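You operate a simulated robot arm through the tools that you are given. There is no shell and no other tool. Be economical: measure what you need, move in short steps, check, and stop when the job is done.

You run a simulated two-armed robot. Do the job below in one go: nothing can be reset, and whatever is moved stays where it is left.

Task
Roll the green cart to the rack end, unstrap the grey tote and lift it onto the rack.
Fine: strap tight while it rolls; lock the returns lever, then loosen the purple thumbscrew; lift with both hands.

The check looks at the end state, three seconds after you hand in, the way a careful person would. Anything else that was tipped, shoved, dropped, spilled or broken makes it a failure.

Robot
Two 7-joint arms with two-finger parallel grippers on one trunk, on a base that drives. Base frame: it is fixed to the floor where the robot stands at the start and does not move with it; the origin is under the middle of the robot, x ahead of it, y to its left, z up. Units: cm, rad, N and s.
The left shoulder is at the start at [5, 16.5, 125.5], the right one opposite. With the tool pointing down near the work surface each hand reaches from about 10 to 64 cm from the robot's upright axis, wherever it stands, measured 20 degrees to its own side. Places, roughly: returns lever [40, 0, 60]; green cart [50, 40, 40]; purple thumbscrew [30, 40, 70]; green strap [40, 40, 90]; tackle rack top [-40, 180, 80]; blue cart [90, 310, 40]; loads lever [80, 280, 70]; white thumbscrew [60, 310, 70]; black block [-50, 200, 75]. Payload 3.91 kg a hand.
The tool frame of a hand sits at the grasp point between the pads (the TCP): z along the fingers, y along the line on which they close. The tips reach 3 cm beyond it. The gripper opens to 11 cm. The fingers are 2 cm wide and 1 cm thick; the gripper's body (4.8 by 11.2 cm) begins 5.5 cm behind the TCP.
Orientation is that of the tool frame in the base frame, as [roll, pitch, yaw] about the fixed x, y, z axes, in that order (R = Rz(yaw) Ry(pitch) Rx(roll)). With the fingers straight down and closing along the base's y, the tool's x points along the base's -x, its y along +y and its z along -z.

Tools
- The arms move only by the tool apply_moves. It takes "left_series", "right_series" or both (then of equal length, played together; a hand with none holds still); each is a list of rows, each an object of numbers (a shift or turn left out is 0, a gripper value left out holds the last): "gripper": the opening, from 0 (shut) to 1 (fully open); "dx", "dy", "dz": the shift along the tool's x, y, z in units of 250 mm (1.0 is 250 mm); "wx", "wy", "wz": the turn, a rotation vector about the tool's x, y, z in units of 90 degrees (1.0 is 90 degrees). In form: [{"gripper": .., "dx": .., "dy": .., "dz": .., "wx": .., "wy": .., "wz": ..}, ...]. A call has 1 to 10 rows; each row is the pose to reach, as a shift and turn from the pose commanded when the call began, along the tool's axes at that moment. A call with a number of a shift or a turn outside -1 to 1 is refused whole. A row lasts 0.2 s, in which the tool goes at most 5 cm and 0.15 rad; a call with a longer step from one row to the next is refused whole, and so is a gripper value outside its range. Where a pose cannot be reached the arm comes as near as it can. A force on the tool above 40 N (or 10 N above the force at the start of the call, whichever is more), or a blocked arm, ends the call early, and 0.2 s more pass. The fingers move at their own pace (about 4.5 cm/s each) and stop on an object; they squeeze with about 32 N. The grip force told is the motor's: it shows also when the fingers shut on nothing. Time passes only in rows, and 0.2 s behind the last, so rows that repeat a pose let the fingers close. It gives the time, the measured TCP pose, the force on the tool (base axes), the opening and the grip force at its end, in the units of the frame above (readings bear some noise).
- Cameras (640 x 400 px; columns grow to the right, rows downward): "scene" is now at [10.67, 5.2, 144.47]; the picture's right is [0.56, -0.83, 0.00], its down [-0.33, -0.22, -0.92] and it looks along [0.76, 0.51, -0.39] (base axes); focal length 214 px, centre (320, 200). "left" rides on the left gripper at [7.2, -1.7, -10.3] in its tool frame; the picture's right is [0.23, 0.97, 0.00], its down [-0.76, 0.18, -0.62] and it looks along [-0.61, 0.14, 0.78] (tool axes); focal length 222 px, centre (320, 200). "right" rides on the right gripper at [7.2, 1.7, -10.3] in its tool frame; the picture's right is [-0.23, 0.97, 0.00], its down [-0.76, -0.18, -0.62] and it looks along [-0.61, -0.14, 0.78] (tool axes); focal length 222 px, centre (320, 200). There is no depth. A picture from a camera that has moved, and an enlarged one, comes with that camera's place and axes in the base frame and with its lens.
- grab_frame(camera): a new picture of that camera. The clock stands still meanwhile.
- slide_trunk(by): slides the trunk up (or, below 0, down) by that many cm; the arms and the scene camera ride with it, the base frame stays. It gives what a move gives, with no picture.
- drive_base(legs): drives the robot by 1 to 6 legs, each [ahead, left, turn to the left] in cm, cm and rad, along the robot's own axes; the way and the turn of a leg run together, so that a leg with both is an arc; at most 150 cm and 3.142 rad a leg. The arms and the cameras ride along, it lands a little off, and it stops where it bumps. It gives what a move gives.
- turn_head(pan, tilt): turns the head with the scene camera to pan (to the left, within 1.396 rad either way) and tilt (down, from -0.506 to 1.204), counted from straight ahead of the robot. It gives what a move gives.
- zoom(camera, box): a new picture of the part [left, top, right, bottom] of that camera's present view, enlarged. The clock stands still meanwhile.
- close_job(): hands the job in; it is judged then, once.

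Work in short steps. Places have to be worked out from the pictures, the camera data and where the tool is seen: move nearer, look again, correct. Check each grasp and each placing, and mend what went wrong. You have 120 turns and 88 pictures in all, those below and enlarged ones among them. Open the grippers and draw the arms clear of the work before you hand the job in, unless the task says otherwise; then end with one line.

The tools are called after ">>>" as a command line: name --argument value ..., lists and objects as JSON in quotes. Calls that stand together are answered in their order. apply_moves: Moves the arms, as the interface text tells. Its arguments: {"type":"object","properties":{"left_series":{"type":"array","items":{"type":"object","properties":{"gripper":{"type":"number"},"dx":{"type":"number"},"dy":{"type":"number"},"dz":{"type":"number"},"wx":{"type":"number"},"wy":{"type":"number"},"wz":{"type":"number"}}}},"right_series":{"type":"array","items":{"type":"object","properties":{"gripper":{"type":"number"},"dx":{"type":"number"},"dy":{"type":"number"},"dz":{"type":"number"},"wx":{"type":"number"},"wy":{"type":"number"},"wz":{"type":"number"}}}}},"required":[]} The other tools are called the same way: slide_trunk (by) slides the trunk up or down; drive_base (legs) drives the base; turn_head (pan, tilt) turns the head that bears the scene camera; grab_frame (camera) takes a picture; zoom (camera, box) takes an enlarged picture of a part of a camera's view; close_job () hands the job in.

At the start:

```text
time_s: 0.0
left_tool_pos: [32.16, 42.01, 145.49]
left_orientation: [3.141, 0.0, -3.14]
left_force: [-0.2, 0.5, 0.5]
left_width: 10.99
left_finger_force: 0.0
right_tool_pos: [28.8, 1.9, 142.97]
right_orientation: [-3.141, 0.002, -3.14]
right_force: [0.0, 0.7, -0.7]
right_width: 10.99
right_finger_force: 0.0
trunk travel left (down, up): [-47.5, 2.8]
robot x, y, heading: [-0.27, -0.19, -0.001]
head pan, tilt: [0.593, 0.405]
```

scene: 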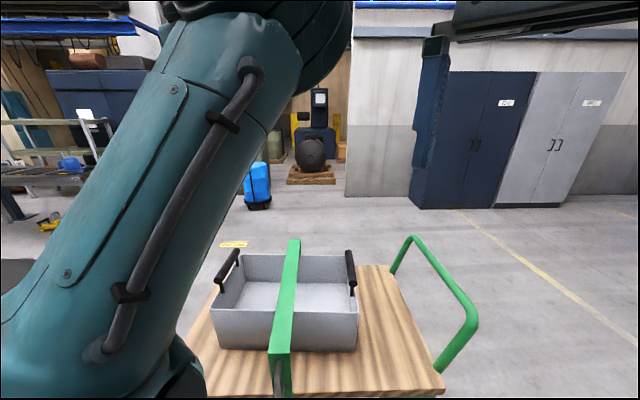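
right: 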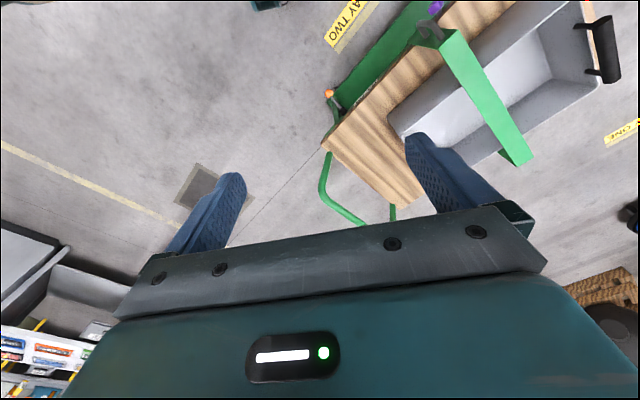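
left: 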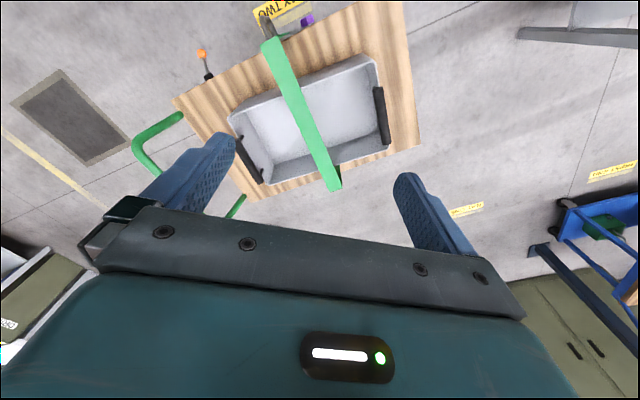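

I start by surveying: the cart with tote is ahead-left; I'll turn the head toward the rack on the left.

>>> turn_head --pan 1.39 --tilt 0.4

>>> grab_frame --camera "scene"

>>> zoom --camera "left" --box '[120, 0, 440, 200]'

```text
time_s: 1.1
left_tool_pos: [32.14, 42.05, 145.38]
left_orientation: [-3.141, 0.0, 3.142]
left_force: [-0.5, 0.2, -0.1]
left_width: 11.0
left_finger_force: 0.1
right_tool_pos: [28.84, 1.96, 142.86]
right_orientation: [3.141, 0.001, 3.141]
right_force: [-0.7, 0.4, -0.1]
right_width: 10.98
right_finger_force: 0.1
trunk travel left (down, up): [-47.5, 2.8]
robot x, y, heading: [-0.07, -0.35, -0.001]
head pan, tilt: [1.389, 0.4]
```

```text
84 pictures are left
camera scene: at [4.68, 9.13, 144.53], right [0.98, -0.18, 0.0], down [-0.07, -0.38, -0.92], along [0.17, 0.91, -0.39], focal length 214 px, centre (320, 200)
```

scene: 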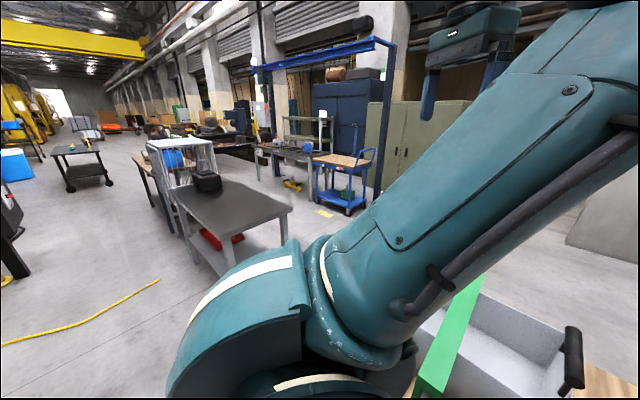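

```text
2.00 times, centred on (280, 100) of left
camera zoom: at [24.96, 40.35, 155.72], right [-0.23, 0.97, 0.0], down [0.76, 0.18, 0.62], along [0.61, 0.14, -0.78], focal length 444 px, centre (400, 400)
```

zoom: 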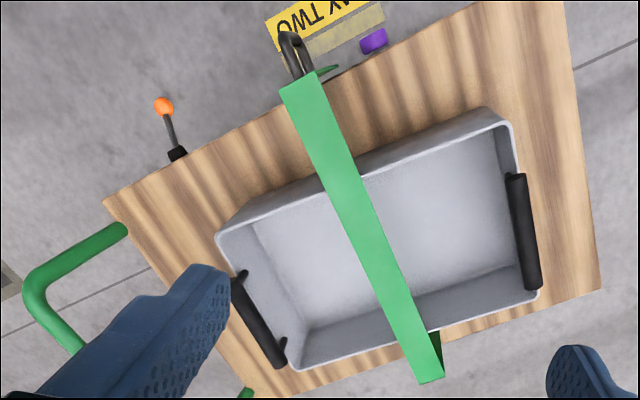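

The rack is the dark-topped table on the left with a black block and a crate frame. I zoom on it, and look closer at the cart's lever and thumbscrew.

>>> zoom --camera "scene" --box '[130, 110, 390, 272]'

>>> zoom --camera "right" --box '[310, 0, 550, 150]'

>>> zoom --camera "left" --box '[160, 0, 360, 125]'

```text
2.46 times, centred on (260, 191) of scene
camera zoom: at [4.68, 9.13, 144.53], right [0.98, -0.18, 0.0], down [-0.07, -0.38, -0.92], along [0.17, 0.91, -0.39], focal length 528 px, centre (468, 222)
```

zoom: 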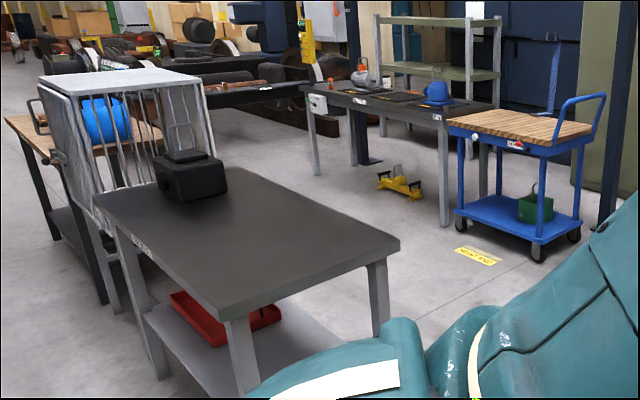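

```text
2.67 times, centred on (430, 75) of right
camera zoom: at [21.55, 3.54, 153.25], right [0.23, 0.97, 0.0], down [0.76, -0.18, 0.62], along [0.61, -0.14, -0.78], focal length 592 px, centre (27, 533)
```

zoom: 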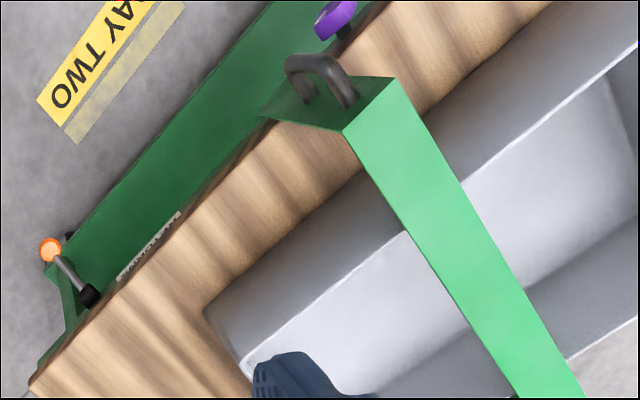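

```text
3.20 times, centred on (260, 62) of left
camera zoom: at [24.96, 40.35, 155.72], right [-0.23, 0.97, 0.0], down [0.76, 0.18, 0.62], along [0.61, 0.14, -0.78], focal length 711 px, centre (512, 640)
```

zoom: 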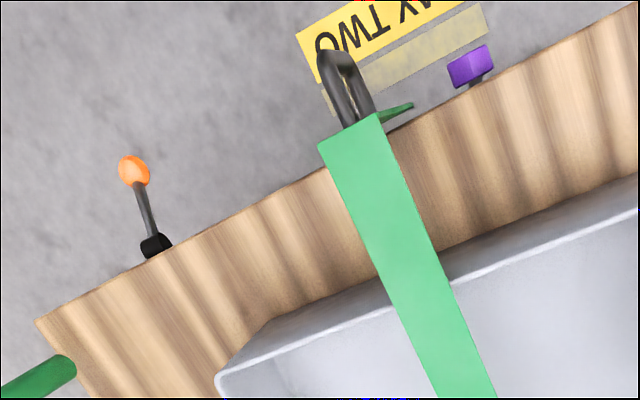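

I read the floor labels with zooms.

>>> zoom --camera "left" --box '[576, 150, 640, 190]'

>>> zoom --camera "right" --box '[576, 110, 640, 150]'

```text
10.00 times, centred on (608, 170) of left
camera zoom: at [24.96, 40.35, 155.72], right [-0.23, 0.97, 0.0], down [0.76, 0.18, 0.62], along [0.61, 0.14, -0.78], focal length 2221 px, centre (-2560, 500)
```

zoom: 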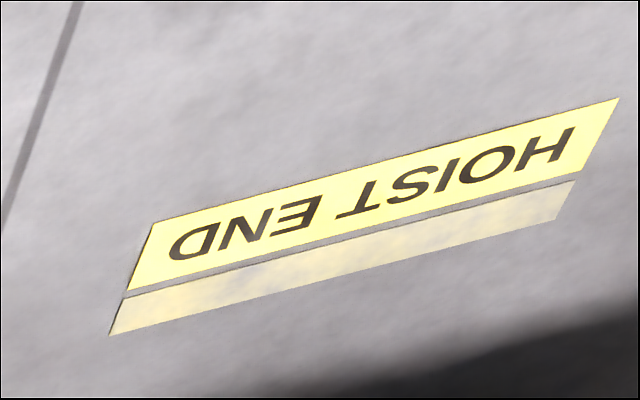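

```text
10.00 times, centred on (608, 130) of right
camera zoom: at [21.55, 3.54, 153.25], right [0.23, 0.97, 0.0], down [0.76, -0.18, 0.62], along [0.61, -0.14, -0.78], focal length 2221 px, centre (-2560, 900)
```

zoom: 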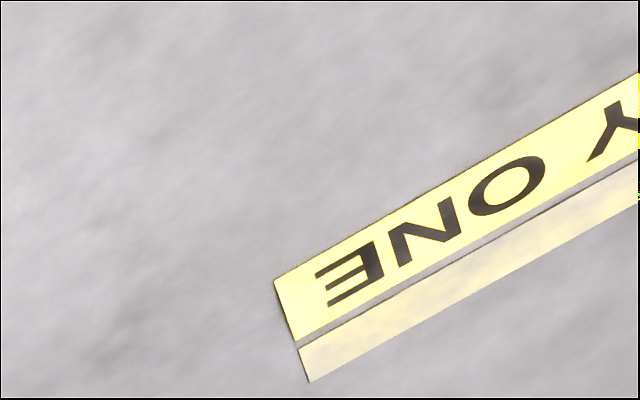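

Floor label there says "HOIST END", so a "RACK END" mark should exist near the rack. I yaw the left hand (camera) to the left to look for it.

>>> apply_moves --left_series '[{"wz": -0.09}, {"wz": -0.18}, {"wz": -0.27}, {"wz": -0.36}, {"wz": -0.45}, {"wz": -0.54}, {"wz": -0.63}, {"wz": -0.72}, {"wz": -0.81}, {"wz": -0.85}]'

>>> grab_frame --camera "left"

```text
time_s: 3.3
left_tool_pos: [29.76, 42.85, 142.9]
left_orientation: [3.141, 0.002, -1.806]
left_force: [0.8, -0.6, -0.1]
left_width: 11.03
left_finger_force: 0.1
left hand out of reach, approached as far as the arm can: row 9, 10
right_tool_pos: [28.79, 1.87, 142.88]
right_orientation: [-3.141, 0.0, 3.14]
right_force: [-0.3, 0.2, -0.2]
right_width: 10.99
right_finger_force: 0.0
trunk travel left (down, up): [-47.5, 2.8]
robot x, y, heading: [0.15, -0.17, 0.002]
head pan, tilt: [1.389, 0.4]
```

```text
77 pictures are left
camera left: at [29.84, 35.28, 153.23], right [-1.0, 0.01, 0.0], down [0.0, 0.78, 0.62], along [0.0, 0.62, -0.78], focal length 222 px, centre (320, 200)
```

left: 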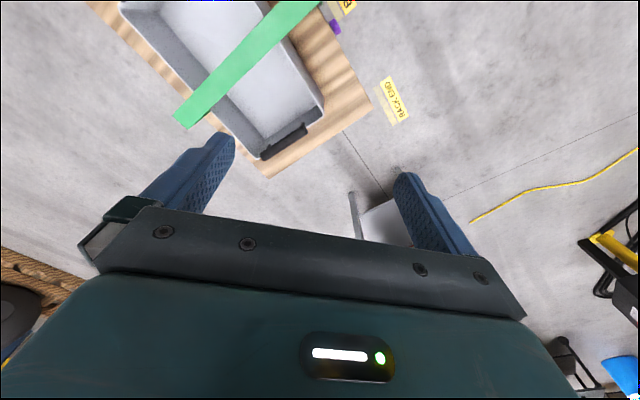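

"RACK END" lies at about (-18, 74) on the floor, beside the cart. I zoom on it to get its orientation; in BAY TWO the faded strip lies on the cart's side of the label.

>>> zoom --camera "left" --box '[300, 30, 460, 130]'

>>> turn_head --pan 1.39 --tilt 0.9

>>> grab_frame --camera "scene"

```text
4.00 times, centred on (380, 80) of left
camera zoom: at [29.84, 35.28, 153.23], right [-1.0, 0.01, 0.0], down [0.0, 0.78, 0.62], along [0.0, 0.62, -0.78], focal length 888 px, centre (80, 680)
```

zoom: 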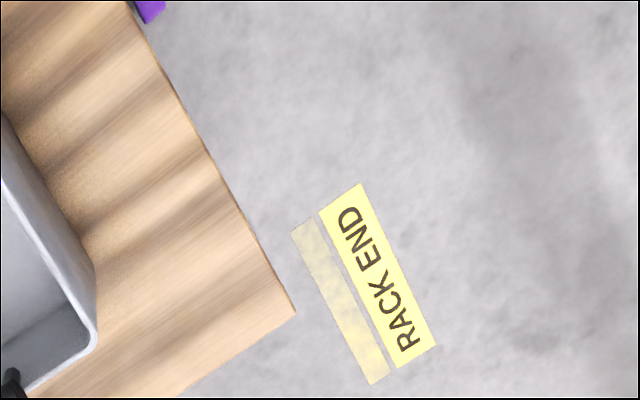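

```text
time_s: 4.3
left_tool_pos: [29.91, 42.72, 142.92]
left_orientation: [-3.141, 0.0, -1.809]
left_force: [0.5, 0.7, 0.1]
left_width: 10.99
left_finger_force: 0.0
right_tool_pos: [28.75, 1.8, 142.93]
right_orientation: [-3.14, -0.001, 3.141]
right_force: [0.5, 0.0, -0.2]
right_width: 11.01
right_finger_force: 0.1
trunk travel left (down, up): [-47.5, 2.8]
robot x, y, heading: [0.1, 0.02, -0.004]
head pan, tilt: [1.389, 0.901]
```

```text
75 pictures are left
camera scene: at [4.36, 7.45, 140.24], right [0.98, -0.18, 0.0], down [-0.14, -0.77, -0.62], along [0.11, 0.61, -0.78], focal length 214 px, centre (320, 200)
```

scene: 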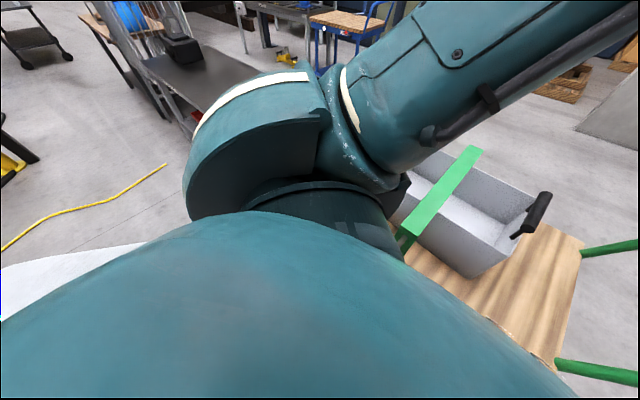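

The bay centre for RACK END works out as ~70 cm straight along the cart's long axis (direction ≈(-0.58,0.82)), so I push at the handle. I look ahead and right for free floor and for the handle.

>>> turn_head --pan 0.1 --tilt 0.75

>>> grab_frame --camera "scene"

>>> turn_head --pan -0.9 --tilt 0.6

>>> grab_frame --camera "scene"

```text
time_s: 5.7
left_tool_pos: [29.94, 42.88, 142.97]
left_orientation: [-3.14, 0.001, -1.808]
left_force: [0.9, 0.3, -0.1]
left_width: 11.02
left_finger_force: 0.1
right_tool_pos: [28.68, 1.78, 142.88]
right_orientation: [3.141, -0.001, -3.141]
right_force: [-0.9, -0.8, 0.2]
right_width: 10.98
right_finger_force: 0.2
trunk travel left (down, up): [-47.5, 2.8]
robot x, y, heading: [-0.06, 0.32, 0.003]
head pan, tilt: [0.099, 0.75]
```

```text
74 pictures are left
camera scene: at [11.25, 0.85, 141.42], right [0.1, -0.99, 0.0], down [-0.68, -0.07, -0.73], along [0.73, 0.07, -0.68], focal length 214 px, centre (320, 200)
```

scene: 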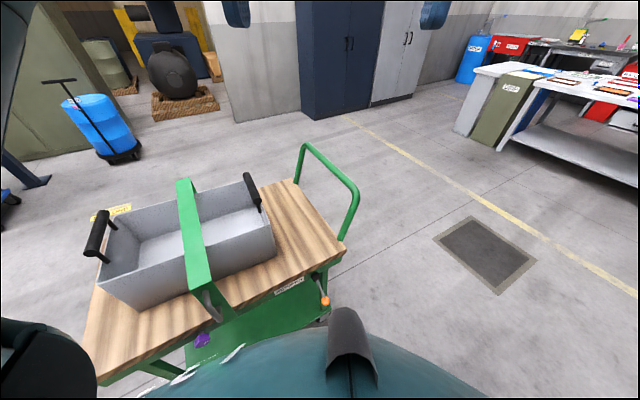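

```text
time_s: 7.0
left_tool_pos: [29.83, 42.78, 143.01]
left_orientation: [3.141, 0.003, -1.808]
left_force: [0.6, 1.0, -0.3]
left_width: 10.98
left_finger_force: 0.0
right_tool_pos: [28.8, 1.94, 142.92]
right_orientation: [3.141, -0.002, 3.141]
right_force: [-0.3, 0.8, 0.3]
right_width: 10.99
right_finger_force: 0.1
trunk travel left (down, up): [-47.5, 2.8]
robot x, y, heading: [0.21, -0.1, 0.002]
head pan, tilt: [-0.901, 0.6]
```

```text
73 pictures are left
camera scene: at [8.5, -6.9, 142.71], right [-0.78, -0.62, 0.0], down [-0.35, 0.44, -0.82], along [0.51, -0.65, -0.57], focal length 214 px, centre (320, 200)
```

scene: 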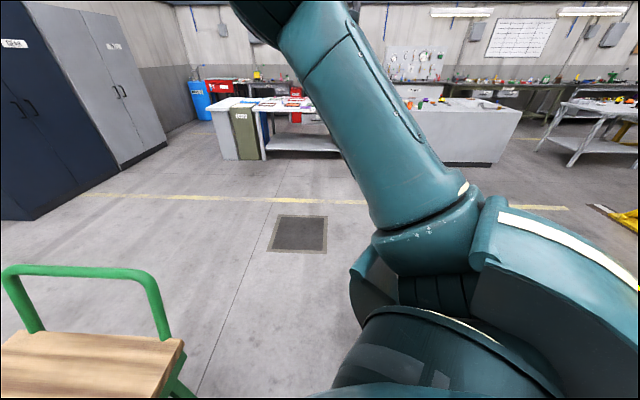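

Floor is clear. Handle bar estimated at z≈97, centre ≈(81.5, 4), cart heading ≈2.19 rad. I drive around behind the handle, standing back ~83 cm.

>>> drive_base --legs '[[0, -65, 0], [129, 0, 0], [0, 0, 2.19]]'

>>> turn_head --pan 0 --tilt 0.6

>>> grab_frame --camera "scene"

```text
time_s: 21.8
left_tool_pos: [77.02, -62.39, 142.94]
left_orientation: [3.14, 0.002, 0.36]
left_force: [-0.2, 1.0, 0.1]
left_width: 11.01
left_finger_force: 0.0
right_tool_pos: [111.47, -40.2, 142.97]
right_orientation: [3.141, 0.0, -0.976]
right_force: [-0.2, 0.2, 0.0]
right_width: 11.01
right_finger_force: 0.0
trunk travel left (down, up): [-47.5, 2.8]
robot x, y, heading: [129.16, -62.82, 2.162]
head pan, tilt: [-0.901, 0.6]
```

```text
time_s: 23.0
left_tool_pos: [77.0, -62.49, 142.9]
left_orientation: [-3.141, 0.002, 0.358]
left_force: [-0.3, 0.8, 0.0]
left_width: 10.98
left_finger_force: 0.2
right_tool_pos: [111.46, -40.19, 142.88]
right_orientation: [3.14, -0.001, -0.976]
right_force: [-0.8, -0.4, -0.2]
right_width: 11.04
right_finger_force: 0.1
trunk travel left (down, up): [-47.5, 2.8]
robot x, y, heading: [128.96, -63.28, 2.16]
head pan, tilt: [0.0, 0.6]
```

```text
72 pictures are left
camera scene: at [122.62, -53.33, 142.71], right [0.83, 0.56, 0.0], down [0.32, -0.47, -0.83], along [-0.46, 0.68, -0.56], focal length 214 px, centre (320, 200)
```

scene: 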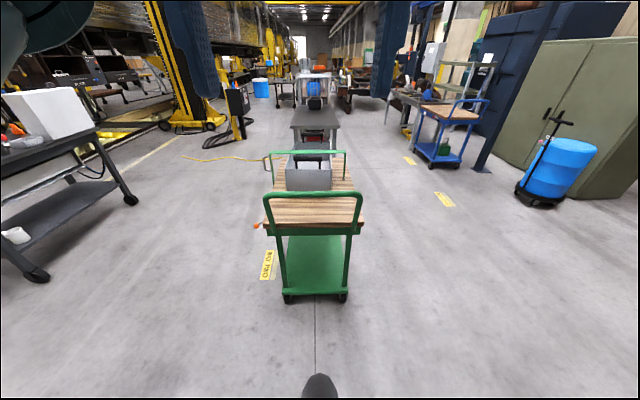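

Aligned well: bar ~82 cm ahead, centred. I bring both hands in front, turned to close along the push direction, still above bar height.

>>> apply_moves --left_series '[{"dx": 0.095, "dy": -0.07, "dz": 0.09, "wz": -0.0146}, {"dx": 0.19, "dy": -0.14, "dz": 0.18, "wz": -0.029}, {"dx": 0.285, "dy": -0.21, "dz": 0.27, "wz": -0.044}, {"dx": 0.38, "dy": -0.28, "dz": 0.36, "wz": -0.058}, {"dx": 0.475, "dy": -0.35, "dz": 0.45, "wz": -0.073}, {"dx": 0.57, "dy": -0.42, "dz": 0.54, "wz": -0.088}, {"dx": 0.665, "dy": -0.49, "dz": 0.63, "wz": -0.102}, {"dx": 0.76, "dy": -0.56, "dz": 0.72, "wz": -0.117}, {"dx": 0.855, "dy": -0.63, "dz": 0.81, "wz": -0.131}, {"dx": 0.95, "dy": -0.7, "dz": 0.9, "wz": -0.146}]' --right_series '[{"dx": -0.052, "dy": -0.059, "dz": 0.09, "wz": 0.095}, {"dx": -0.104, "dy": -0.118, "dz": 0.18, "wz": 0.19}, {"dx": -0.156, "dy": -0.177, "dz": 0.27, "wz": 0.285}, {"dx": -0.208, "dy": -0.236, "dz": 0.36, "wz": 0.38}, {"dx": -0.26, "dy": -0.295, "dz": 0.45, "wz": 0.475}, {"dx": -0.312, "dy": -0.354, "dz": 0.54, "wz": 0.57}, {"dx": -0.364, "dy": -0.413, "dz": 0.63, "wz": 0.665}, {"dx": -0.416, "dy": -0.472, "dz": 0.72, "wz": 0.76}, {"dx": -0.468, "dy": -0.531, "dz": 0.81, "wz": 0.855}, {"dx": -0.52, "dy": -0.59, "dz": 0.9, "wz": 0.95}]'

```text
time_s: 25.2
left_tool_pos: [78.0, -57.65, 121.45]
left_orientation: [3.141, 0.002, 0.573]
left_force: [-0.1, 0.7, -1.1]
left_width: 11.01
left_finger_force: 0.1
left hand out of reach, approached as far as the arm can: row 2, 3, 4, 5, 6, 7, 8, 9, 10
right_tool_pos: [116.52, -21.28, 120.42]
right_orientation: [-3.14, -0.001, -2.471]
right_force: [-0.1, 0.2, -0.6]
right_width: 11.03
right_finger_force: 0.0
trunk travel left (down, up): [-47.5, 2.8]
robot x, y, heading: [128.99, -63.07, 2.163]
head pan, tilt: [0.0, 0.6]
```

Left hand got stuck near a joint limit at that yaw. I turn the left hand back the other way (base clockwise).

>>> apply_moves --left_series '[{"wz": 0.09}, {"wz": 0.18}, {"wz": 0.27}, {"wz": 0.36}, {"wz": 0.45}, {"wz": 0.54}, {"wz": 0.63}, {"wz": 0.72}, {"wz": 0.81}, {"wz": 0.9}]'

```text
time_s: 27.4
left_tool_pos: [78.6, -58.14, 120.9]
left_orientation: [3.139, -0.001, -0.829]
left_force: [0.1, 0.3, -0.4]
left_width: 11.0
left_finger_force: 0.0
right_tool_pos: [116.49, -21.41, 120.47]
right_orientation: [-3.14, -0.001, -2.469]
right_force: [-0.2, 0.5, 0.1]
right_width: 10.98
right_finger_force: 0.0
trunk travel left (down, up): [-47.5, 2.8]
robot x, y, heading: [129.26, -63.32, 2.173]
head pan, tilt: [0.0, 0.6]
```

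Now left moves inward in front of the handle while turning to match the right hand.

>>> apply_moves --left_series '[{"dx": -0.0225, "dy": -0.1, "dz": 0.04, "wz": 0.095}, {"dx": -0.045, "dy": -0.2, "dz": 0.08, "wz": 0.19}, {"dx": -0.0675, "dy": -0.3, "dz": 0.12, "wz": 0.285}, {"dx": -0.09, "dy": -0.4, "dz": 0.16, "wz": 0.38}, {"dx": -0.1125, "dy": -0.5, "dz": 0.2, "wz": 0.475}, {"dx": -0.135, "dy": -0.6, "dz": 0.24, "wz": 0.57}, {"dx": -0.1575, "dy": -0.7, "dz": 0.28, "wz": 0.665}, {"dx": -0.18, "dy": -0.8, "dz": 0.32, "wz": 0.76}, {"dx": -0.2025, "dy": -0.9, "dz": 0.36, "wz": 0.855}, {"dx": -0.225, "dy": -1.0, "dz": 0.4, "wz": 0.95}]' --right_series '[{"dz": 0.04, "wz": 0.05}, {"dz": 0.08, "wz": 0.05}, {"dz": 0.12, "wz": 0.05}, {"dz": 0.16, "wz": 0.05}, {"dz": 0.2, "wz": 0.05}, {"dz": 0.24, "wz": 0.05}, {"dz": 0.28, "wz": 0.05}, {"dz": 0.32, "wz": 0.05}, {"dz": 0.36, "wz": 0.05}, {"dz": 0.4, "wz": 0.05}]'

```text
time_s: 29.6
left_tool_pos: [86.62, -30.49, 95.86]
left_orientation: [3.137, -0.003, -2.316]
left_force: [0.5, -0.7, 0.1]
left_width: 11.0
left_finger_force: 0.0
left hand out of reach, approached as far as the arm can: row 1, 2, 3, 4, 5, 6, 7, 8, 9, 10
right_tool_pos: [116.55, -21.31, 110.47]
right_orientation: [-3.141, -0.004, -2.544]
right_force: [0.0, 0.2, 0.3]
right_width: 11.0
right_finger_force: 0.1
trunk travel left (down, up): [-47.5, 2.8]
robot x, y, heading: [129.09, -62.9, 2.165]
head pan, tilt: [0.0, 0.6]
```

Left is now at ahead≈51, left≈17, z≈96. I correct it to a matching pose above bar height and see if it follows.

>>> apply_moves --left_series '[{"dx": -0.02, "dy": -0.05, "dz": -0.08, "wz": 0.04}, {"dx": -0.04, "dy": -0.1, "dz": -0.16, "wz": 0.08}, {"dx": -0.06, "dy": -0.15, "dz": -0.24, "wz": 0.12}, {"dx": -0.074, "dy": -0.21, "dz": -0.32, "wz": 0.15}, {"dx": -0.074, "dy": -0.21, "dz": -0.32, "wz": 0.15}]'

>>> grab_frame --camera "scene"

```text
time_s: 30.8
left_tool_pos: [87.98, -28.84, 96.04]
left_orientation: [3.14, -0.004, -2.552]
left_force: [0.3, 0.0, 0.5]
left_width: 11.01
left_finger_force: 0.2
left hand out of reach, approached as far as the arm can: row 1, 2, 3, 4, 5
right_tool_pos: [116.51, -21.21, 110.42]
right_orientation: [3.141, -0.002, -2.547]
right_force: [-0.1, -0.5, 0.4]
right_width: 11.0
right_finger_force: 0.1
trunk travel left (down, up): [-47.5, 2.8]
robot x, y, heading: [128.77, -63.22, 2.163]
head pan, tilt: [0.0, 0.6]
```

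```text
71 pictures are left
camera scene: at [122.62, -53.33, 142.71], right [0.83, 0.56, 0.0], down [0.32, -0.47, -0.83], along [-0.46, 0.68, -0.56], focal length 214 px, centre (320, 200)
```

scene: 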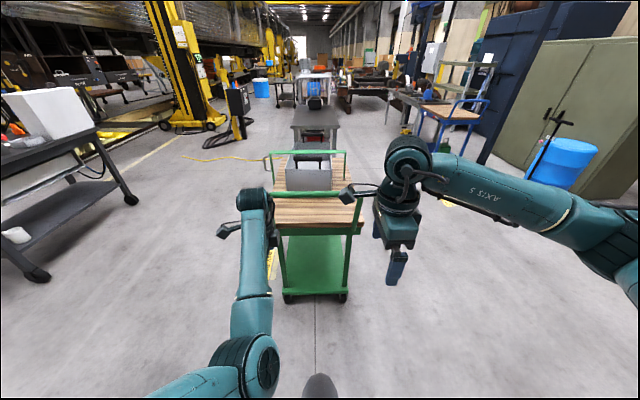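

The left arm is in an awkward wrist configuration; I unwind it to zero yaw, then will use the mirror pose of the right arm (yaw +90°).

>>> apply_moves --left_series '[{"wz": -0.095}, {"wz": -0.19}, {"wz": -0.285}, {"wz": -0.38}, {"wz": -0.475}, {"wz": -0.57}, {"wz": -0.665}, {"wz": -0.76}, {"wz": -0.855}, {"wz": -0.95}]'

>>> apply_moves --left_series '[{"wz": -0.095, "dz": -0.05}, {"wz": -0.19, "dz": -0.1}, {"wz": -0.285, "dz": -0.15}, {"wz": -0.38, "dz": -0.2}, {"wz": -0.475, "dz": -0.25}, {"wz": -0.57, "dz": -0.3}, {"wz": -0.665, "dz": -0.35}, {"wz": -0.76, "dz": -0.4}, {"wz": -0.855, "dz": -0.45}, {"wz": -0.95, "dz": -0.5}]'

```text
time_s: 33.0
left_tool_pos: [87.79, -28.98, 95.74]
left_orientation: [3.139, 0.0, -1.058]
left_force: [0.2, 0.7, -1.0]
left_width: 11.02
left_finger_force: 0.0
right_tool_pos: [116.55, -21.32, 110.41]
right_orientation: [-3.141, 0.001, -2.547]
right_force: [-0.6, 0.1, -0.8]
right_width: 11.0
right_finger_force: 0.0
trunk travel left (down, up): [-47.5, 2.8]
robot x, y, heading: [129.43, -62.57, 2.165]
head pan, tilt: [0.0, 0.6]
```

```text
time_s: 35.2
left_tool_pos: [75.01, -54.17, 115.16]
left_orientation: [-3.137, 0.0, 0.404]
left_force: [0.8, 0.1, 0.1]
left_width: 10.99
left_finger_force: 0.0
left hand out of reach, approached as far as the arm can: row 1, 2, 3, 4, 5, 6, 7, 8, 9, 10
right_tool_pos: [116.6, -21.3, 110.47]
right_orientation: [-3.14, -0.002, -2.546]
right_force: [1.3, 0.4, 0.0]
right_width: 11.0
right_finger_force: 0.1
trunk travel left (down, up): [-47.5, 2.8]
robot x, y, heading: [128.88, -63.02, 2.165]
head pan, tilt: [0.0, 0.6]
```

I look at the left arm's configuration.

>>> turn_head --pan 0.5 --tilt 0.7

>>> grab_frame --camera "scene"

```text
time_s: 36.1
left_tool_pos: [74.78, -54.06, 115.08]
left_orientation: [-3.137, 0.0, 0.4]
left_force: [-1.2, 0.3, 0.9]
left_width: 11.03
left_finger_force: 0.0
right_tool_pos: [116.45, -21.26, 110.45]
right_orientation: [3.14, 0.0, -2.546]
right_force: [-0.1, -0.7, 0.8]
right_width: 11.04
right_finger_force: 0.0
trunk travel left (down, up): [-47.5, 2.8]
robot x, y, heading: [129.04, -63.51, 2.162]
head pan, tilt: [0.499, 0.7]
```

```text
70 pictures are left
camera scene: at [120.03, -56.75, 141.85], right [0.46, 0.89, 0.0], down [0.57, -0.3, -0.77], along [-0.68, 0.35, -0.64], focal length 214 px, centre (320, 200)
```

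scene: 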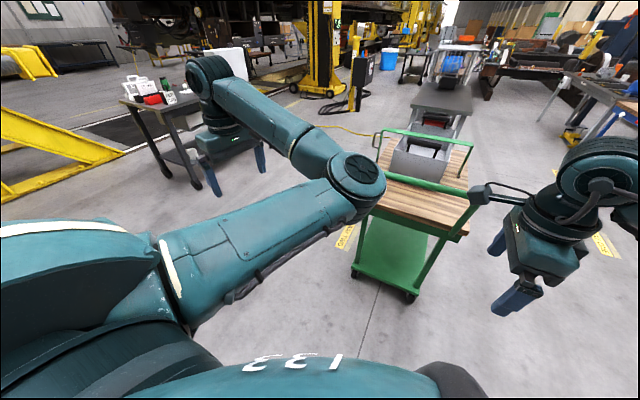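

Left elbow is swung inward; only low poses are good for it. Plan: right hand grips the bar from above; left hand, fingers shut, pushes the bar's left side from behind at z≈93 (that region was reachable). I bring left back down to zero yaw there.

>>> apply_moves --left_series '[{"dx": 0.08, "dy": -0.057, "dz": 0.088, "wz": 0.088, "gripper": 0}, {"dx": 0.16, "dy": -0.115, "dz": 0.176, "wz": 0.176}, {"dx": 0.24, "dy": -0.172, "dz": 0.264, "wz": 0.264}, {"dx": 0.32, "dy": -0.23, "dz": 0.352, "wz": 0.352}, {"dx": 0.4, "dy": -0.288, "dz": 0.44, "wz": 0.44}, {"dx": 0.48, "dy": -0.345, "dz": 0.528, "wz": 0.528}, {"dx": 0.56, "dy": -0.403, "dz": 0.616, "wz": 0.616}, {"dx": 0.64, "dy": -0.46, "dz": 0.704, "wz": 0.704}, {"dx": 0.73, "dy": -0.518, "dz": 0.792, "wz": 0.792}, {"dx": 0.816, "dy": -0.576, "dz": 0.88, "wz": 0.88}]'

```text
time_s: 38.3
left_tool_pos: [87.22, -32.44, 94.17]
left_orientation: [3.141, -0.001, -0.956]
left_force: [0.1, 0.5, 0.3]
left_width: 0.0
left_finger_force: 32.6
left hand out of reach, approached as far as the arm can: row 1, 2, 3, 4, 5, 6, 7, 8, 9
right_tool_pos: [116.64, -21.33, 110.38]
right_orientation: [-3.141, -0.001, -2.545]
right_force: [-0.6, 0.3, 0.2]
right_width: 11.0
right_finger_force: 0.1
trunk travel left (down, up): [-47.5, 2.8]
robot x, y, heading: [129.23, -63.04, 2.165]
head pan, tilt: [0.499, 0.7]
```

Left is at ahead≈49, left≈17.6, z≈94. Right goes ahead to 51 and z≈105, left lowers 2 cm; then I drive 28 ahead and look.

>>> apply_moves --left_series '[{"dz": 0.04}, {"dz": 0.08}, {"dz": 0.08}, {"dz": 0.08}]' --right_series '[{"dy": 0.1, "dz": -0.05}, {"dy": 0.2, "dz": 0.0}, {"dy": 0.3, "dz": 0.1}, {"dy": 0.384, "dz": 0.16}]'

>>> drive_base --legs '[[25, 0, 0]]'

>>> turn_head --pan 0 --tilt 0.9

>>> grab_frame --camera "scene"

>>> grab_frame --camera "right"

```text
time_s: 39.3
left_tool_pos: [87.02, -32.45, 92.17]
left_orientation: [3.14, 0.0, -0.953]
left_force: [0.3, -0.1, 0.7]
left_width: 0.0
left_finger_force: 31.4
right_tool_pos: [111.17, -13.28, 106.21]
right_orientation: [-3.142, 0.0, -2.545]
right_force: [-0.6, -0.2, 0.4]
right_width: 11.01
right_finger_force: 0.0
trunk travel left (down, up): [-47.5, 2.8]
robot x, y, heading: [129.29, -62.95, 2.167]
head pan, tilt: [0.499, 0.7]
```

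```text
time_s: 41.1
left_tool_pos: [72.78, -11.61, 92.07]
left_orientation: [3.14, 0.001, -0.951]
left_force: [0.9, 0.3, -0.4]
left_width: 0.0
left_finger_force: 31.6
right_tool_pos: [97.16, 7.45, 106.26]
right_orientation: [-3.139, -0.001, -2.547]
right_force: [-0.1, 0.2, -0.4]
right_width: 11.01
right_finger_force: 0.1
trunk travel left (down, up): [-47.5, 2.8]
robot x, y, heading: [114.96, -42.64, 2.167]
head pan, tilt: [0.499, 0.7]
```

```text
time_s: 42.1
left_tool_pos: [72.94, -11.8, 92.09]
left_orientation: [3.139, 0.0, -0.951]
left_force: [0.0, -0.1, 0.1]
left_width: 0.0
left_finger_force: 32.4
right_tool_pos: [97.25, 7.46, 106.34]
right_orientation: [3.14, 0.0, -2.548]
right_force: [0.7, -0.1, -0.4]
right_width: 10.98
right_finger_force: 0.0
trunk travel left (down, up): [-47.5, 2.8]
robot x, y, heading: [115.45, -42.41, 2.164]
head pan, tilt: [0.0, 0.901]
```

```text
69 pictures are left
camera scene: at [109.3, -33.69, 140.23], right [0.83, 0.56, 0.0], down [0.44, -0.65, -0.62], along [-0.35, 0.51, -0.78], focal length 214 px, centre (320, 200)
```

scene: 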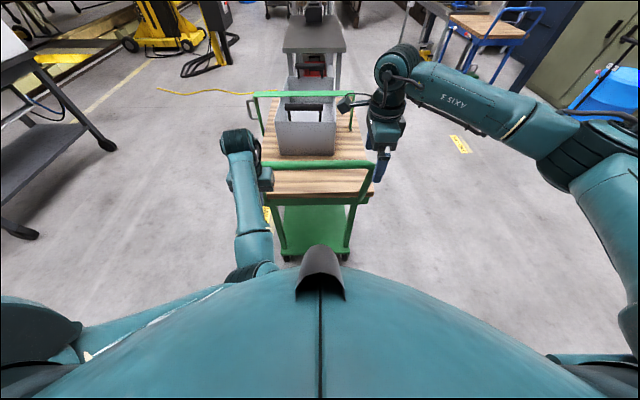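

```text
68 pictures are left
camera right: at [90.31, 4.79, 116.6], right [-0.36, 0.93, 0.0], down [0.73, 0.28, 0.62], along [0.58, 0.22, -0.78], focal length 222 px, centre (320, 200)
```

right: 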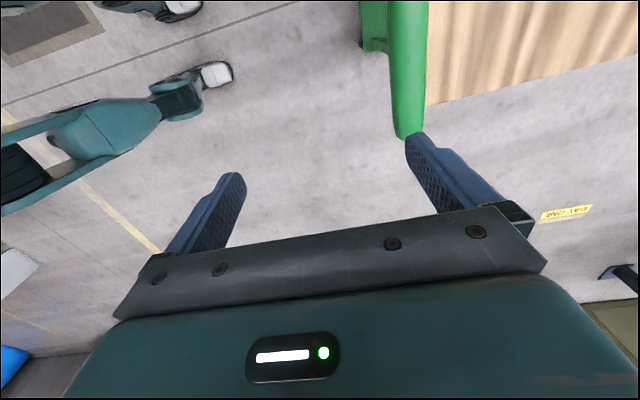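

Right hand is just beyond the bar's right end (bar spans left≈+20..-15 in robot frame, ~58 ahead). I shift right 5.5 cm inward, left 4.5 cm inward, then drive 5.5 ahead and look.

>>> apply_moves --left_series '[{"dy": -0.09}, {"dy": -0.18}, {"dy": -0.18}]' --right_series '[{"dx": 0.11}, {"dx": 0.22}, {"dx": 0.22}]'

>>> drive_base --legs '[[5.5, 0, 0]]'

>>> grab_frame --camera "right"

>>> grab_frame --camera "left"

```text
time_s: 42.9
left_tool_pos: [75.42, -9.84, 92.14]
left_orientation: [3.138, 0.005, -0.951]
left_force: [0.2, -1.1, -0.8]
left_width: 0.0
left_finger_force: 31.7
left hand out of reach, approached as far as the arm can: row 2, 3
right_tool_pos: [92.68, 4.37, 106.25]
right_orientation: [3.141, 0.0, -2.546]
right_force: [-0.6, 0.9, 0.3]
right_width: 11.03
right_finger_force: 0.0
trunk travel left (down, up): [-47.5, 2.8]
robot x, y, heading: [115.17, -42.33, 2.163]
head pan, tilt: [0.0, 0.901]
```

```text
time_s: 43.8
left_tool_pos: [72.44, -5.3, 92.02]
left_orientation: [3.138, 0.001, -0.948]
left_force: [-0.3, 1.4, -0.7]
left_width: 0.01
left_finger_force: 32.1
right_tool_pos: [89.65, 8.97, 106.1]
right_orientation: [-3.14, 0.0, -2.546]
right_force: [0.3, 0.4, -0.2]
right_width: 11.01
right_finger_force: 0.0
trunk travel left (down, up): [-47.5, 2.8]
robot x, y, heading: [112.11, -37.98, 2.166]
head pan, tilt: [0.0, 0.901]
```

```text
67 pictures are left
camera right: at [82.69, 6.3, 116.44], right [-0.36, 0.93, 0.0], down [0.73, 0.28, 0.62], along [0.58, 0.22, -0.78], focal length 222 px, centre (320, 200)
```

right: 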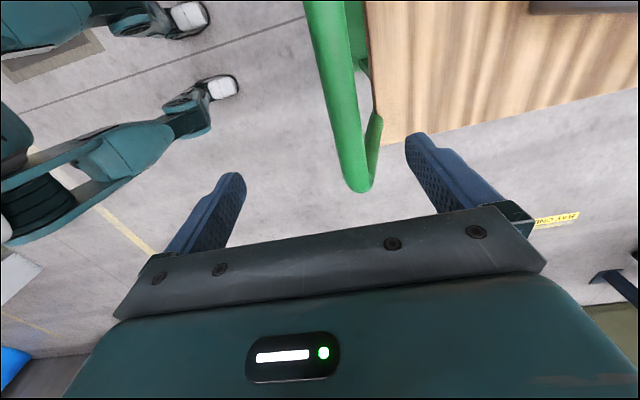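

```text
66 pictures are left
camera left: at [78.13, -10.3, 102.36], right [-0.66, -0.75, 0.0], down [-0.59, 0.52, 0.62], along [-0.47, 0.41, -0.78], focal length 222 px, centre (320, 200)
```

left: 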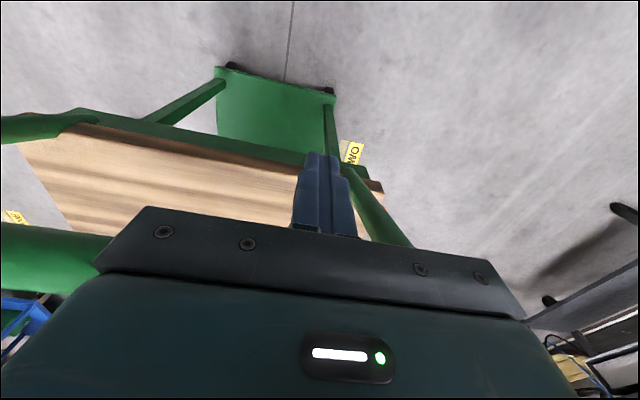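

Right fingers straddle the bar (bar ~2 cm ahead of TCP). I lower the right hand to the bar, centre, and close.

>>> apply_moves --right_series '[{"dy": 0.04, "dz": 0.1}, {"dy": 0.078, "dz": 0.2}, {"dy": 0.078, "dz": 0.3}, {"dy": 0.078, "dz": 0.36}, {"dy": 0.078, "dz": 0.36, "gripper": 0}, {"dy": 0.078, "dz": 0.36}, {"dy": 0.078, "dz": 0.36}, {"dy": 0.078, "dz": 0.36}, {"dy": 0.078, "dz": 0.36}, {"dy": 0.078, "dz": 0.36}]'

>>> grab_frame --camera "right"

```text
time_s: 46.0
left_tool_pos: [72.3, -5.23, 92.0]
left_orientation: [3.139, -0.002, -0.951]
left_force: [0.0, 0.9, 0.3]
left_width: 0.01
left_finger_force: 32.1
right_tool_pos: [88.17, 10.88, 96.99]
right_orientation: [3.136, -0.002, -2.546]
right_force: [-18.8, 22.3, -2.2]
right_width: 2.8
right_finger_force: 44.2
trunk travel left (down, up): [-47.5, 2.8]
robot x, y, heading: [112.34, -38.03, 2.165]
head pan, tilt: [0.0, 0.901]
```

```text
65 pictures are left
camera right: at [81.38, 8.18, 107.39], right [-0.36, 0.93, 0.0], down [0.73, 0.28, 0.62], along [0.58, 0.23, -0.78], focal length 222 px, centre (320, 200)
```

right: 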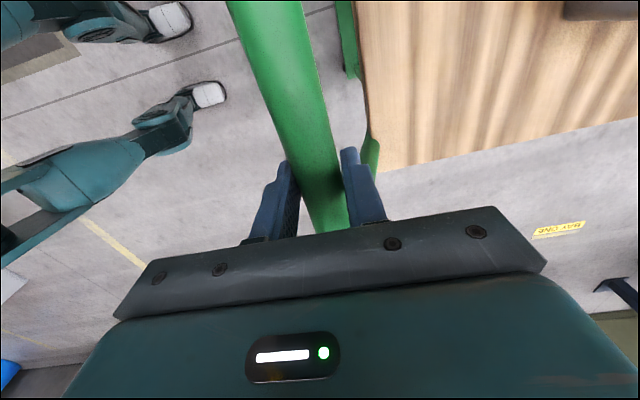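

Gripped (2.8 cm bar). The tool feels ~29 N ahead, so the cart resists; I relieve it by nudging ahead 1 cm and see.

>>> apply_moves --right_series '[{"dy": 0.02}, {"dy": 0.04}, {"dy": 0.04}]'

>>> apply_moves --right_series '[{"dy": 0.03}, {"dy": 0.06}, {"dy": 0.08}, {"dy": 0.08}]'

```text
time_s: 46.8
left_tool_pos: [72.65, -5.55, 92.17]
left_orientation: [3.136, 0.005, -0.95]
left_force: [0.0, -0.4, 0.9]
left_width: 0.0
left_finger_force: 31.8
right_tool_pos: [88.27, 10.81, 97.07]
right_orientation: [-3.134, 0.003, -2.542]
right_force: [12.3, -15.0, 2.7]
right_width: 2.77
right_finger_force: 45.3
trunk travel left (down, up): [-47.5, 2.8]
robot x, y, heading: [112.36, -38.28, 2.165]
head pan, tilt: [0.0, 0.901]
```

```text
time_s: 47.2
left_tool_pos: [72.57, -5.55, 92.29]
left_orientation: [3.137, 0.006, -0.952]
left_force: [-0.9, 0.6, 0.0]
left_width: 0.0
left_finger_force: 32.1
right_tool_pos: [88.3, 10.84, 97.02]
right_orientation: [-3.118, 0.002, -2.536]
right_force: [13.5, -10.4, 13.9]
right_width: 2.77
right_finger_force: 45.2
trunk travel left (down, up): [-47.5, 2.8]
robot x, y, heading: [111.98, -38.14, 2.17]
head pan, tilt: [0.0, 0.901]
stopped in row 1 (right hand): the force on the tool passed its limit (the readings are from after the stop); the commanded pose is now the measured one
```

The cart won't roll at 40 N: its brake is probably on. I release the bar, raise the right hand, and go around to the lever side to inspect it.

>>> apply_moves --right_series '[{"gripper": 1}, {"gripper": 1}, {"gripper": 1}, {"gripper": 1}, {"gripper": 1}, {"dz": -0.12}, {"dz": -0.24}, {"dz": -0.36}, {"dz": -0.48}, {"dz": -0.5}]'

>>> drive_base --legs '[[-30, 0, 0], [0, 0, -1.546], [-83, 0, 0], [0, 111, 0]]'

>>> turn_head --pan -0.15 --tilt 0.9

>>> grab_frame --camera "scene"

```text
time_s: 49.4
left_tool_pos: [72.45, -5.56, 92.18]
left_orientation: [3.137, 0.003, -0.948]
left_force: [0.1, 0.2, -0.1]
left_width: 0.0
left_finger_force: 31.8
right_tool_pos: [87.74, 11.44, 109.38]
right_orientation: [-3.122, 0.004, -2.541]
right_force: [-0.6, 0.8, 0.2]
right_width: 10.99
right_finger_force: 0.0
trunk travel left (down, up): [-47.5, 2.8]
robot x, y, heading: [112.12, -37.71, 2.166]
head pan, tilt: [0.0, 0.901]
```

```text
time_s: 64.4
left_tool_pos: [26.98, 16.21, 92.11]
left_orientation: [3.138, 0.002, -2.477]
left_force: [-1.2, 0.2, 0.1]
left_width: 0.0
left_finger_force: 31.6
right_tool_pos: [44.63, 1.68, 109.45]
right_orientation: [-3.121, 0.003, 2.216]
right_force: [0.2, 0.2, 0.9]
right_width: 10.98
right_finger_force: 0.0
trunk travel left (down, up): [-47.5, 2.8]
robot x, y, heading: [-3.85, -24.53, 0.636]
head pan, tilt: [0.0, 0.901]
```

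```text
time_s: 65.1
left_tool_pos: [27.14, 16.05, 92.06]
left_orientation: [3.136, 0.004, -2.477]
left_force: [0.2, -0.6, -0.2]
left_width: 0.0
left_finger_force: 32.1
right_tool_pos: [44.66, 1.59, 109.43]
right_orientation: [-3.122, 0.003, 2.216]
right_force: [1.4, -0.1, 0.3]
right_width: 11.01
right_finger_force: 0.0
trunk travel left (down, up): [-47.5, 2.8]
robot x, y, heading: [-3.54, -25.18, 0.638]
head pan, tilt: [-0.15, 0.901]
```

```text
64 pictures are left
camera scene: at [5.4, -19.58, 140.23], right [0.47, -0.88, 0.0], down [-0.69, -0.37, -0.62], along [0.55, 0.29, -0.78], focal length 214 px, centre (320, 200)
```

scene: 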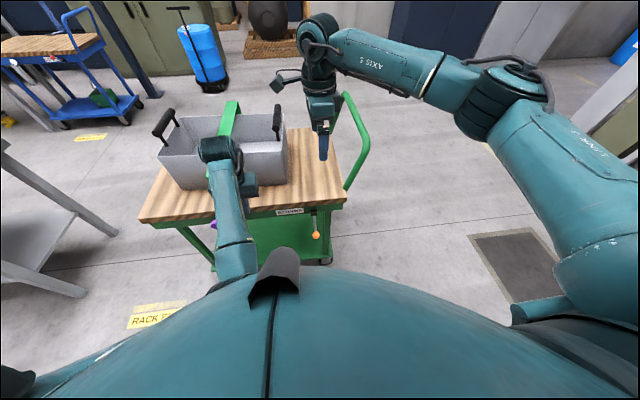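

Lever is visible below the deck edge beside a plate. Zoom on it, and on the blue cart's lever for comparison.

>>> zoom --camera "scene" --box '[256, 190, 352, 250]'

>>> zoom --camera "scene" --box '[0, 0, 160, 100]'

```text
6.67 times, centred on (304, 220) of scene
camera zoom: at [5.4, -19.58, 140.23], right [0.47, -0.88, 0.0], down [-0.69, -0.37, -0.62], along [0.55, 0.29, -0.78], focal length 1430 px, centre (427, 67)
```

zoom: 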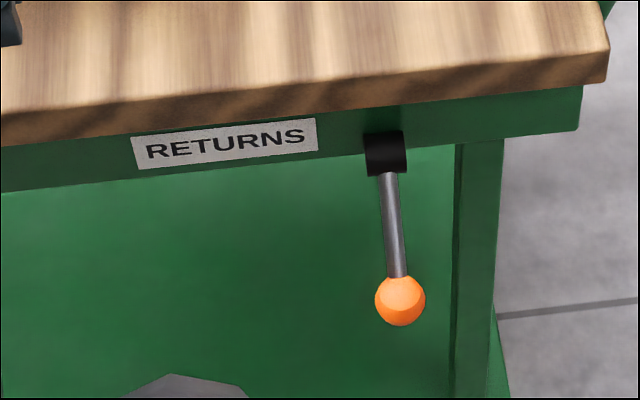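

```text
4.00 times, centred on (80, 50) of scene
camera zoom: at [5.4, -19.58, 140.23], right [0.47, -0.88, 0.0], down [-0.69, -0.37, -0.62], along [0.55, 0.29, -0.78], focal length 858 px, centre (1280, 800)
```

zoom: 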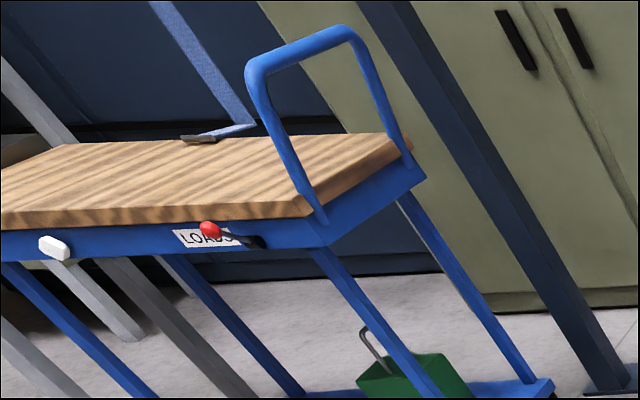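

Green lever hangs down-outward (currently holding the cart); the blue cart's lever lies sideways. I'll need horizontal-tool poses for lever and screw, so I back off 25 cm and unwind the right hand, then pitch it forward.

>>> drive_base --legs '[[-25, 0, 0]]'

>>> apply_moves --right_series '[{"wz": -0.095}, {"wz": -0.19}, {"wz": -0.285}, {"wz": -0.38}, {"wz": -0.475}, {"wz": -0.57}, {"wz": -0.665}, {"wz": -0.76}, {"wz": -0.855}, {"wz": -0.95}]'

>>> apply_moves --right_series '[{"wy": -0.095}, {"wy": -0.19}, {"wy": -0.285}, {"wy": -0.38}, {"wy": -0.475}, {"wy": -0.57}, {"wy": -0.665}, {"wy": -0.76}, {"wy": -0.855}, {"wy": -0.95}]'

```text
time_s: 67.0
left_tool_pos: [6.69, 1.04, 92.15]
left_orientation: [3.136, 0.002, -2.475]
left_force: [0.5, 0.6, 0.4]
left_width: 0.04
left_finger_force: 32.0
right_tool_pos: [24.25, -13.45, 109.45]
right_orientation: [-3.123, 0.001, 2.218]
right_force: [0.4, 1.5, 0.3]
right_width: 10.99
right_finger_force: 0.0
trunk travel left (down, up): [-47.5, 2.8]
robot x, y, heading: [-24.03, -40.18, 0.64]
head pan, tilt: [-0.15, 0.901]
```

```text
time_s: 69.2
left_tool_pos: [6.64, 1.04, 92.02]
left_orientation: [3.135, 0.005, -2.477]
left_force: [-0.3, 0.6, -0.1]
left_width: 0.02
left_finger_force: 31.4
right_tool_pos: [24.24, -13.28, 109.27]
right_orientation: [-3.136, -0.02, -2.569]
right_force: [0.5, -0.7, -0.1]
right_width: 10.99
right_finger_force: 0.0
trunk travel left (down, up): [-47.5, 2.8]
robot x, y, heading: [-24.07, -39.98, 0.646]
head pan, tilt: [-0.15, 0.901]
```

```text
time_s: 71.4
left_tool_pos: [6.72, 1.27, 92.12]
left_orientation: [3.138, 0.004, -2.475]
left_force: [0.8, 0.3, -0.2]
left_width: 0.02
left_finger_force: 32.2
right_tool_pos: [24.29, -13.35, 109.45]
right_orientation: [-3.099, 1.477, -2.526]
right_force: [-0.9, -0.3, -0.2]
right_width: 11.02
right_finger_force: 0.1
trunk travel left (down, up): [-47.5, 2.8]
robot x, y, heading: [-24.23, -40.27, 0.643]
head pan, tilt: [-0.15, 0.901]
```

Horizontal pose works. Lower the trunk 40 cm to bring the right hand to lever height.

>>> slide_trunk --by -40

>>> turn_head --pan 0 --tilt 0.55

>>> grab_frame --camera "scene"

>>> grab_frame --camera "right"

```text
time_s: 75.2
left_tool_pos: [6.85, 1.21, 54.01]
left_orientation: [3.134, 0.032, -2.477]
left_force: [0.0, -0.1, 0.4]
left_width: 0.0
left_finger_force: 31.8
right_tool_pos: [23.83, -13.85, 70.67]
right_orientation: [-3.14, 1.488, -2.572]
right_force: [0.5, -0.3, 1.0]
right_width: 11.02
right_finger_force: 0.0
trunk travel left (down, up): [-7.5, 42.8]
robot x, y, heading: [-23.75, -39.83, 0.646]
head pan, tilt: [-0.15, 0.901]
```

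```text
time_s: 76.0
left_tool_pos: [6.94, 1.14, 54.08]
left_orientation: [3.137, 0.033, -2.477]
left_force: [-0.4, -1.1, 0.2]
left_width: 0.0
left_finger_force: 32.2
right_tool_pos: [23.87, -13.82, 70.51]
right_orientation: [3.14, 1.486, -2.574]
right_force: [-0.2, -0.7, -0.8]
right_width: 11.0
right_finger_force: 0.1
trunk travel left (down, up): [-7.5, 42.8]
robot x, y, heading: [-24.29, -39.77, 0.638]
head pan, tilt: [0.0, 0.55]
```

```text
61 pictures are left
camera scene: at [-15.11, -33.66, 103.81], right [0.6, -0.8, 0.0], down [-0.41, -0.3, -0.86], along [0.69, 0.52, -0.51], focal length 214 px, centre (320, 200)
```

scene: 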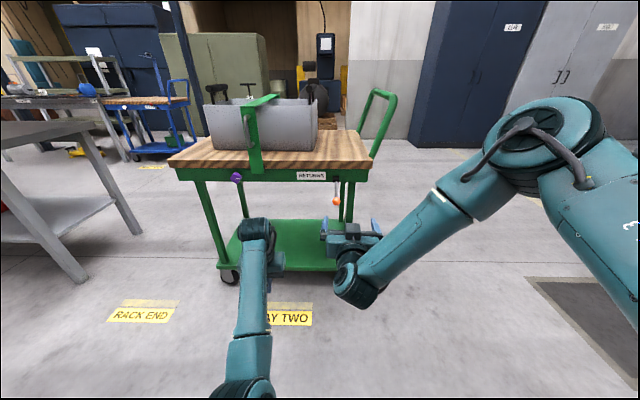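

```text
60 pictures are left
camera right: at [13.76, -18.25, 64.25], right [-0.51, 0.83, 0.23], down [-0.37, -0.45, 0.81], along [0.78, 0.33, 0.54], focal length 222 px, centre (320, 200)
```

right: 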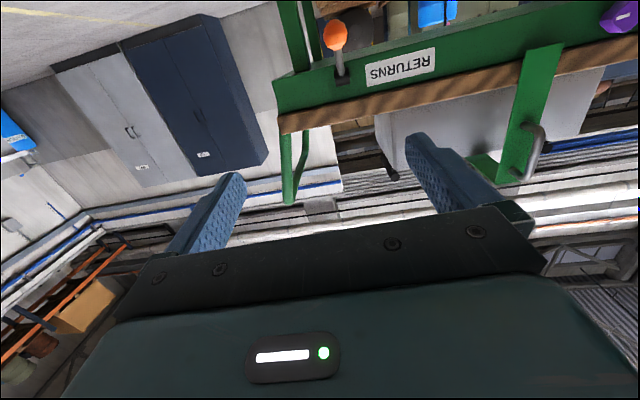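

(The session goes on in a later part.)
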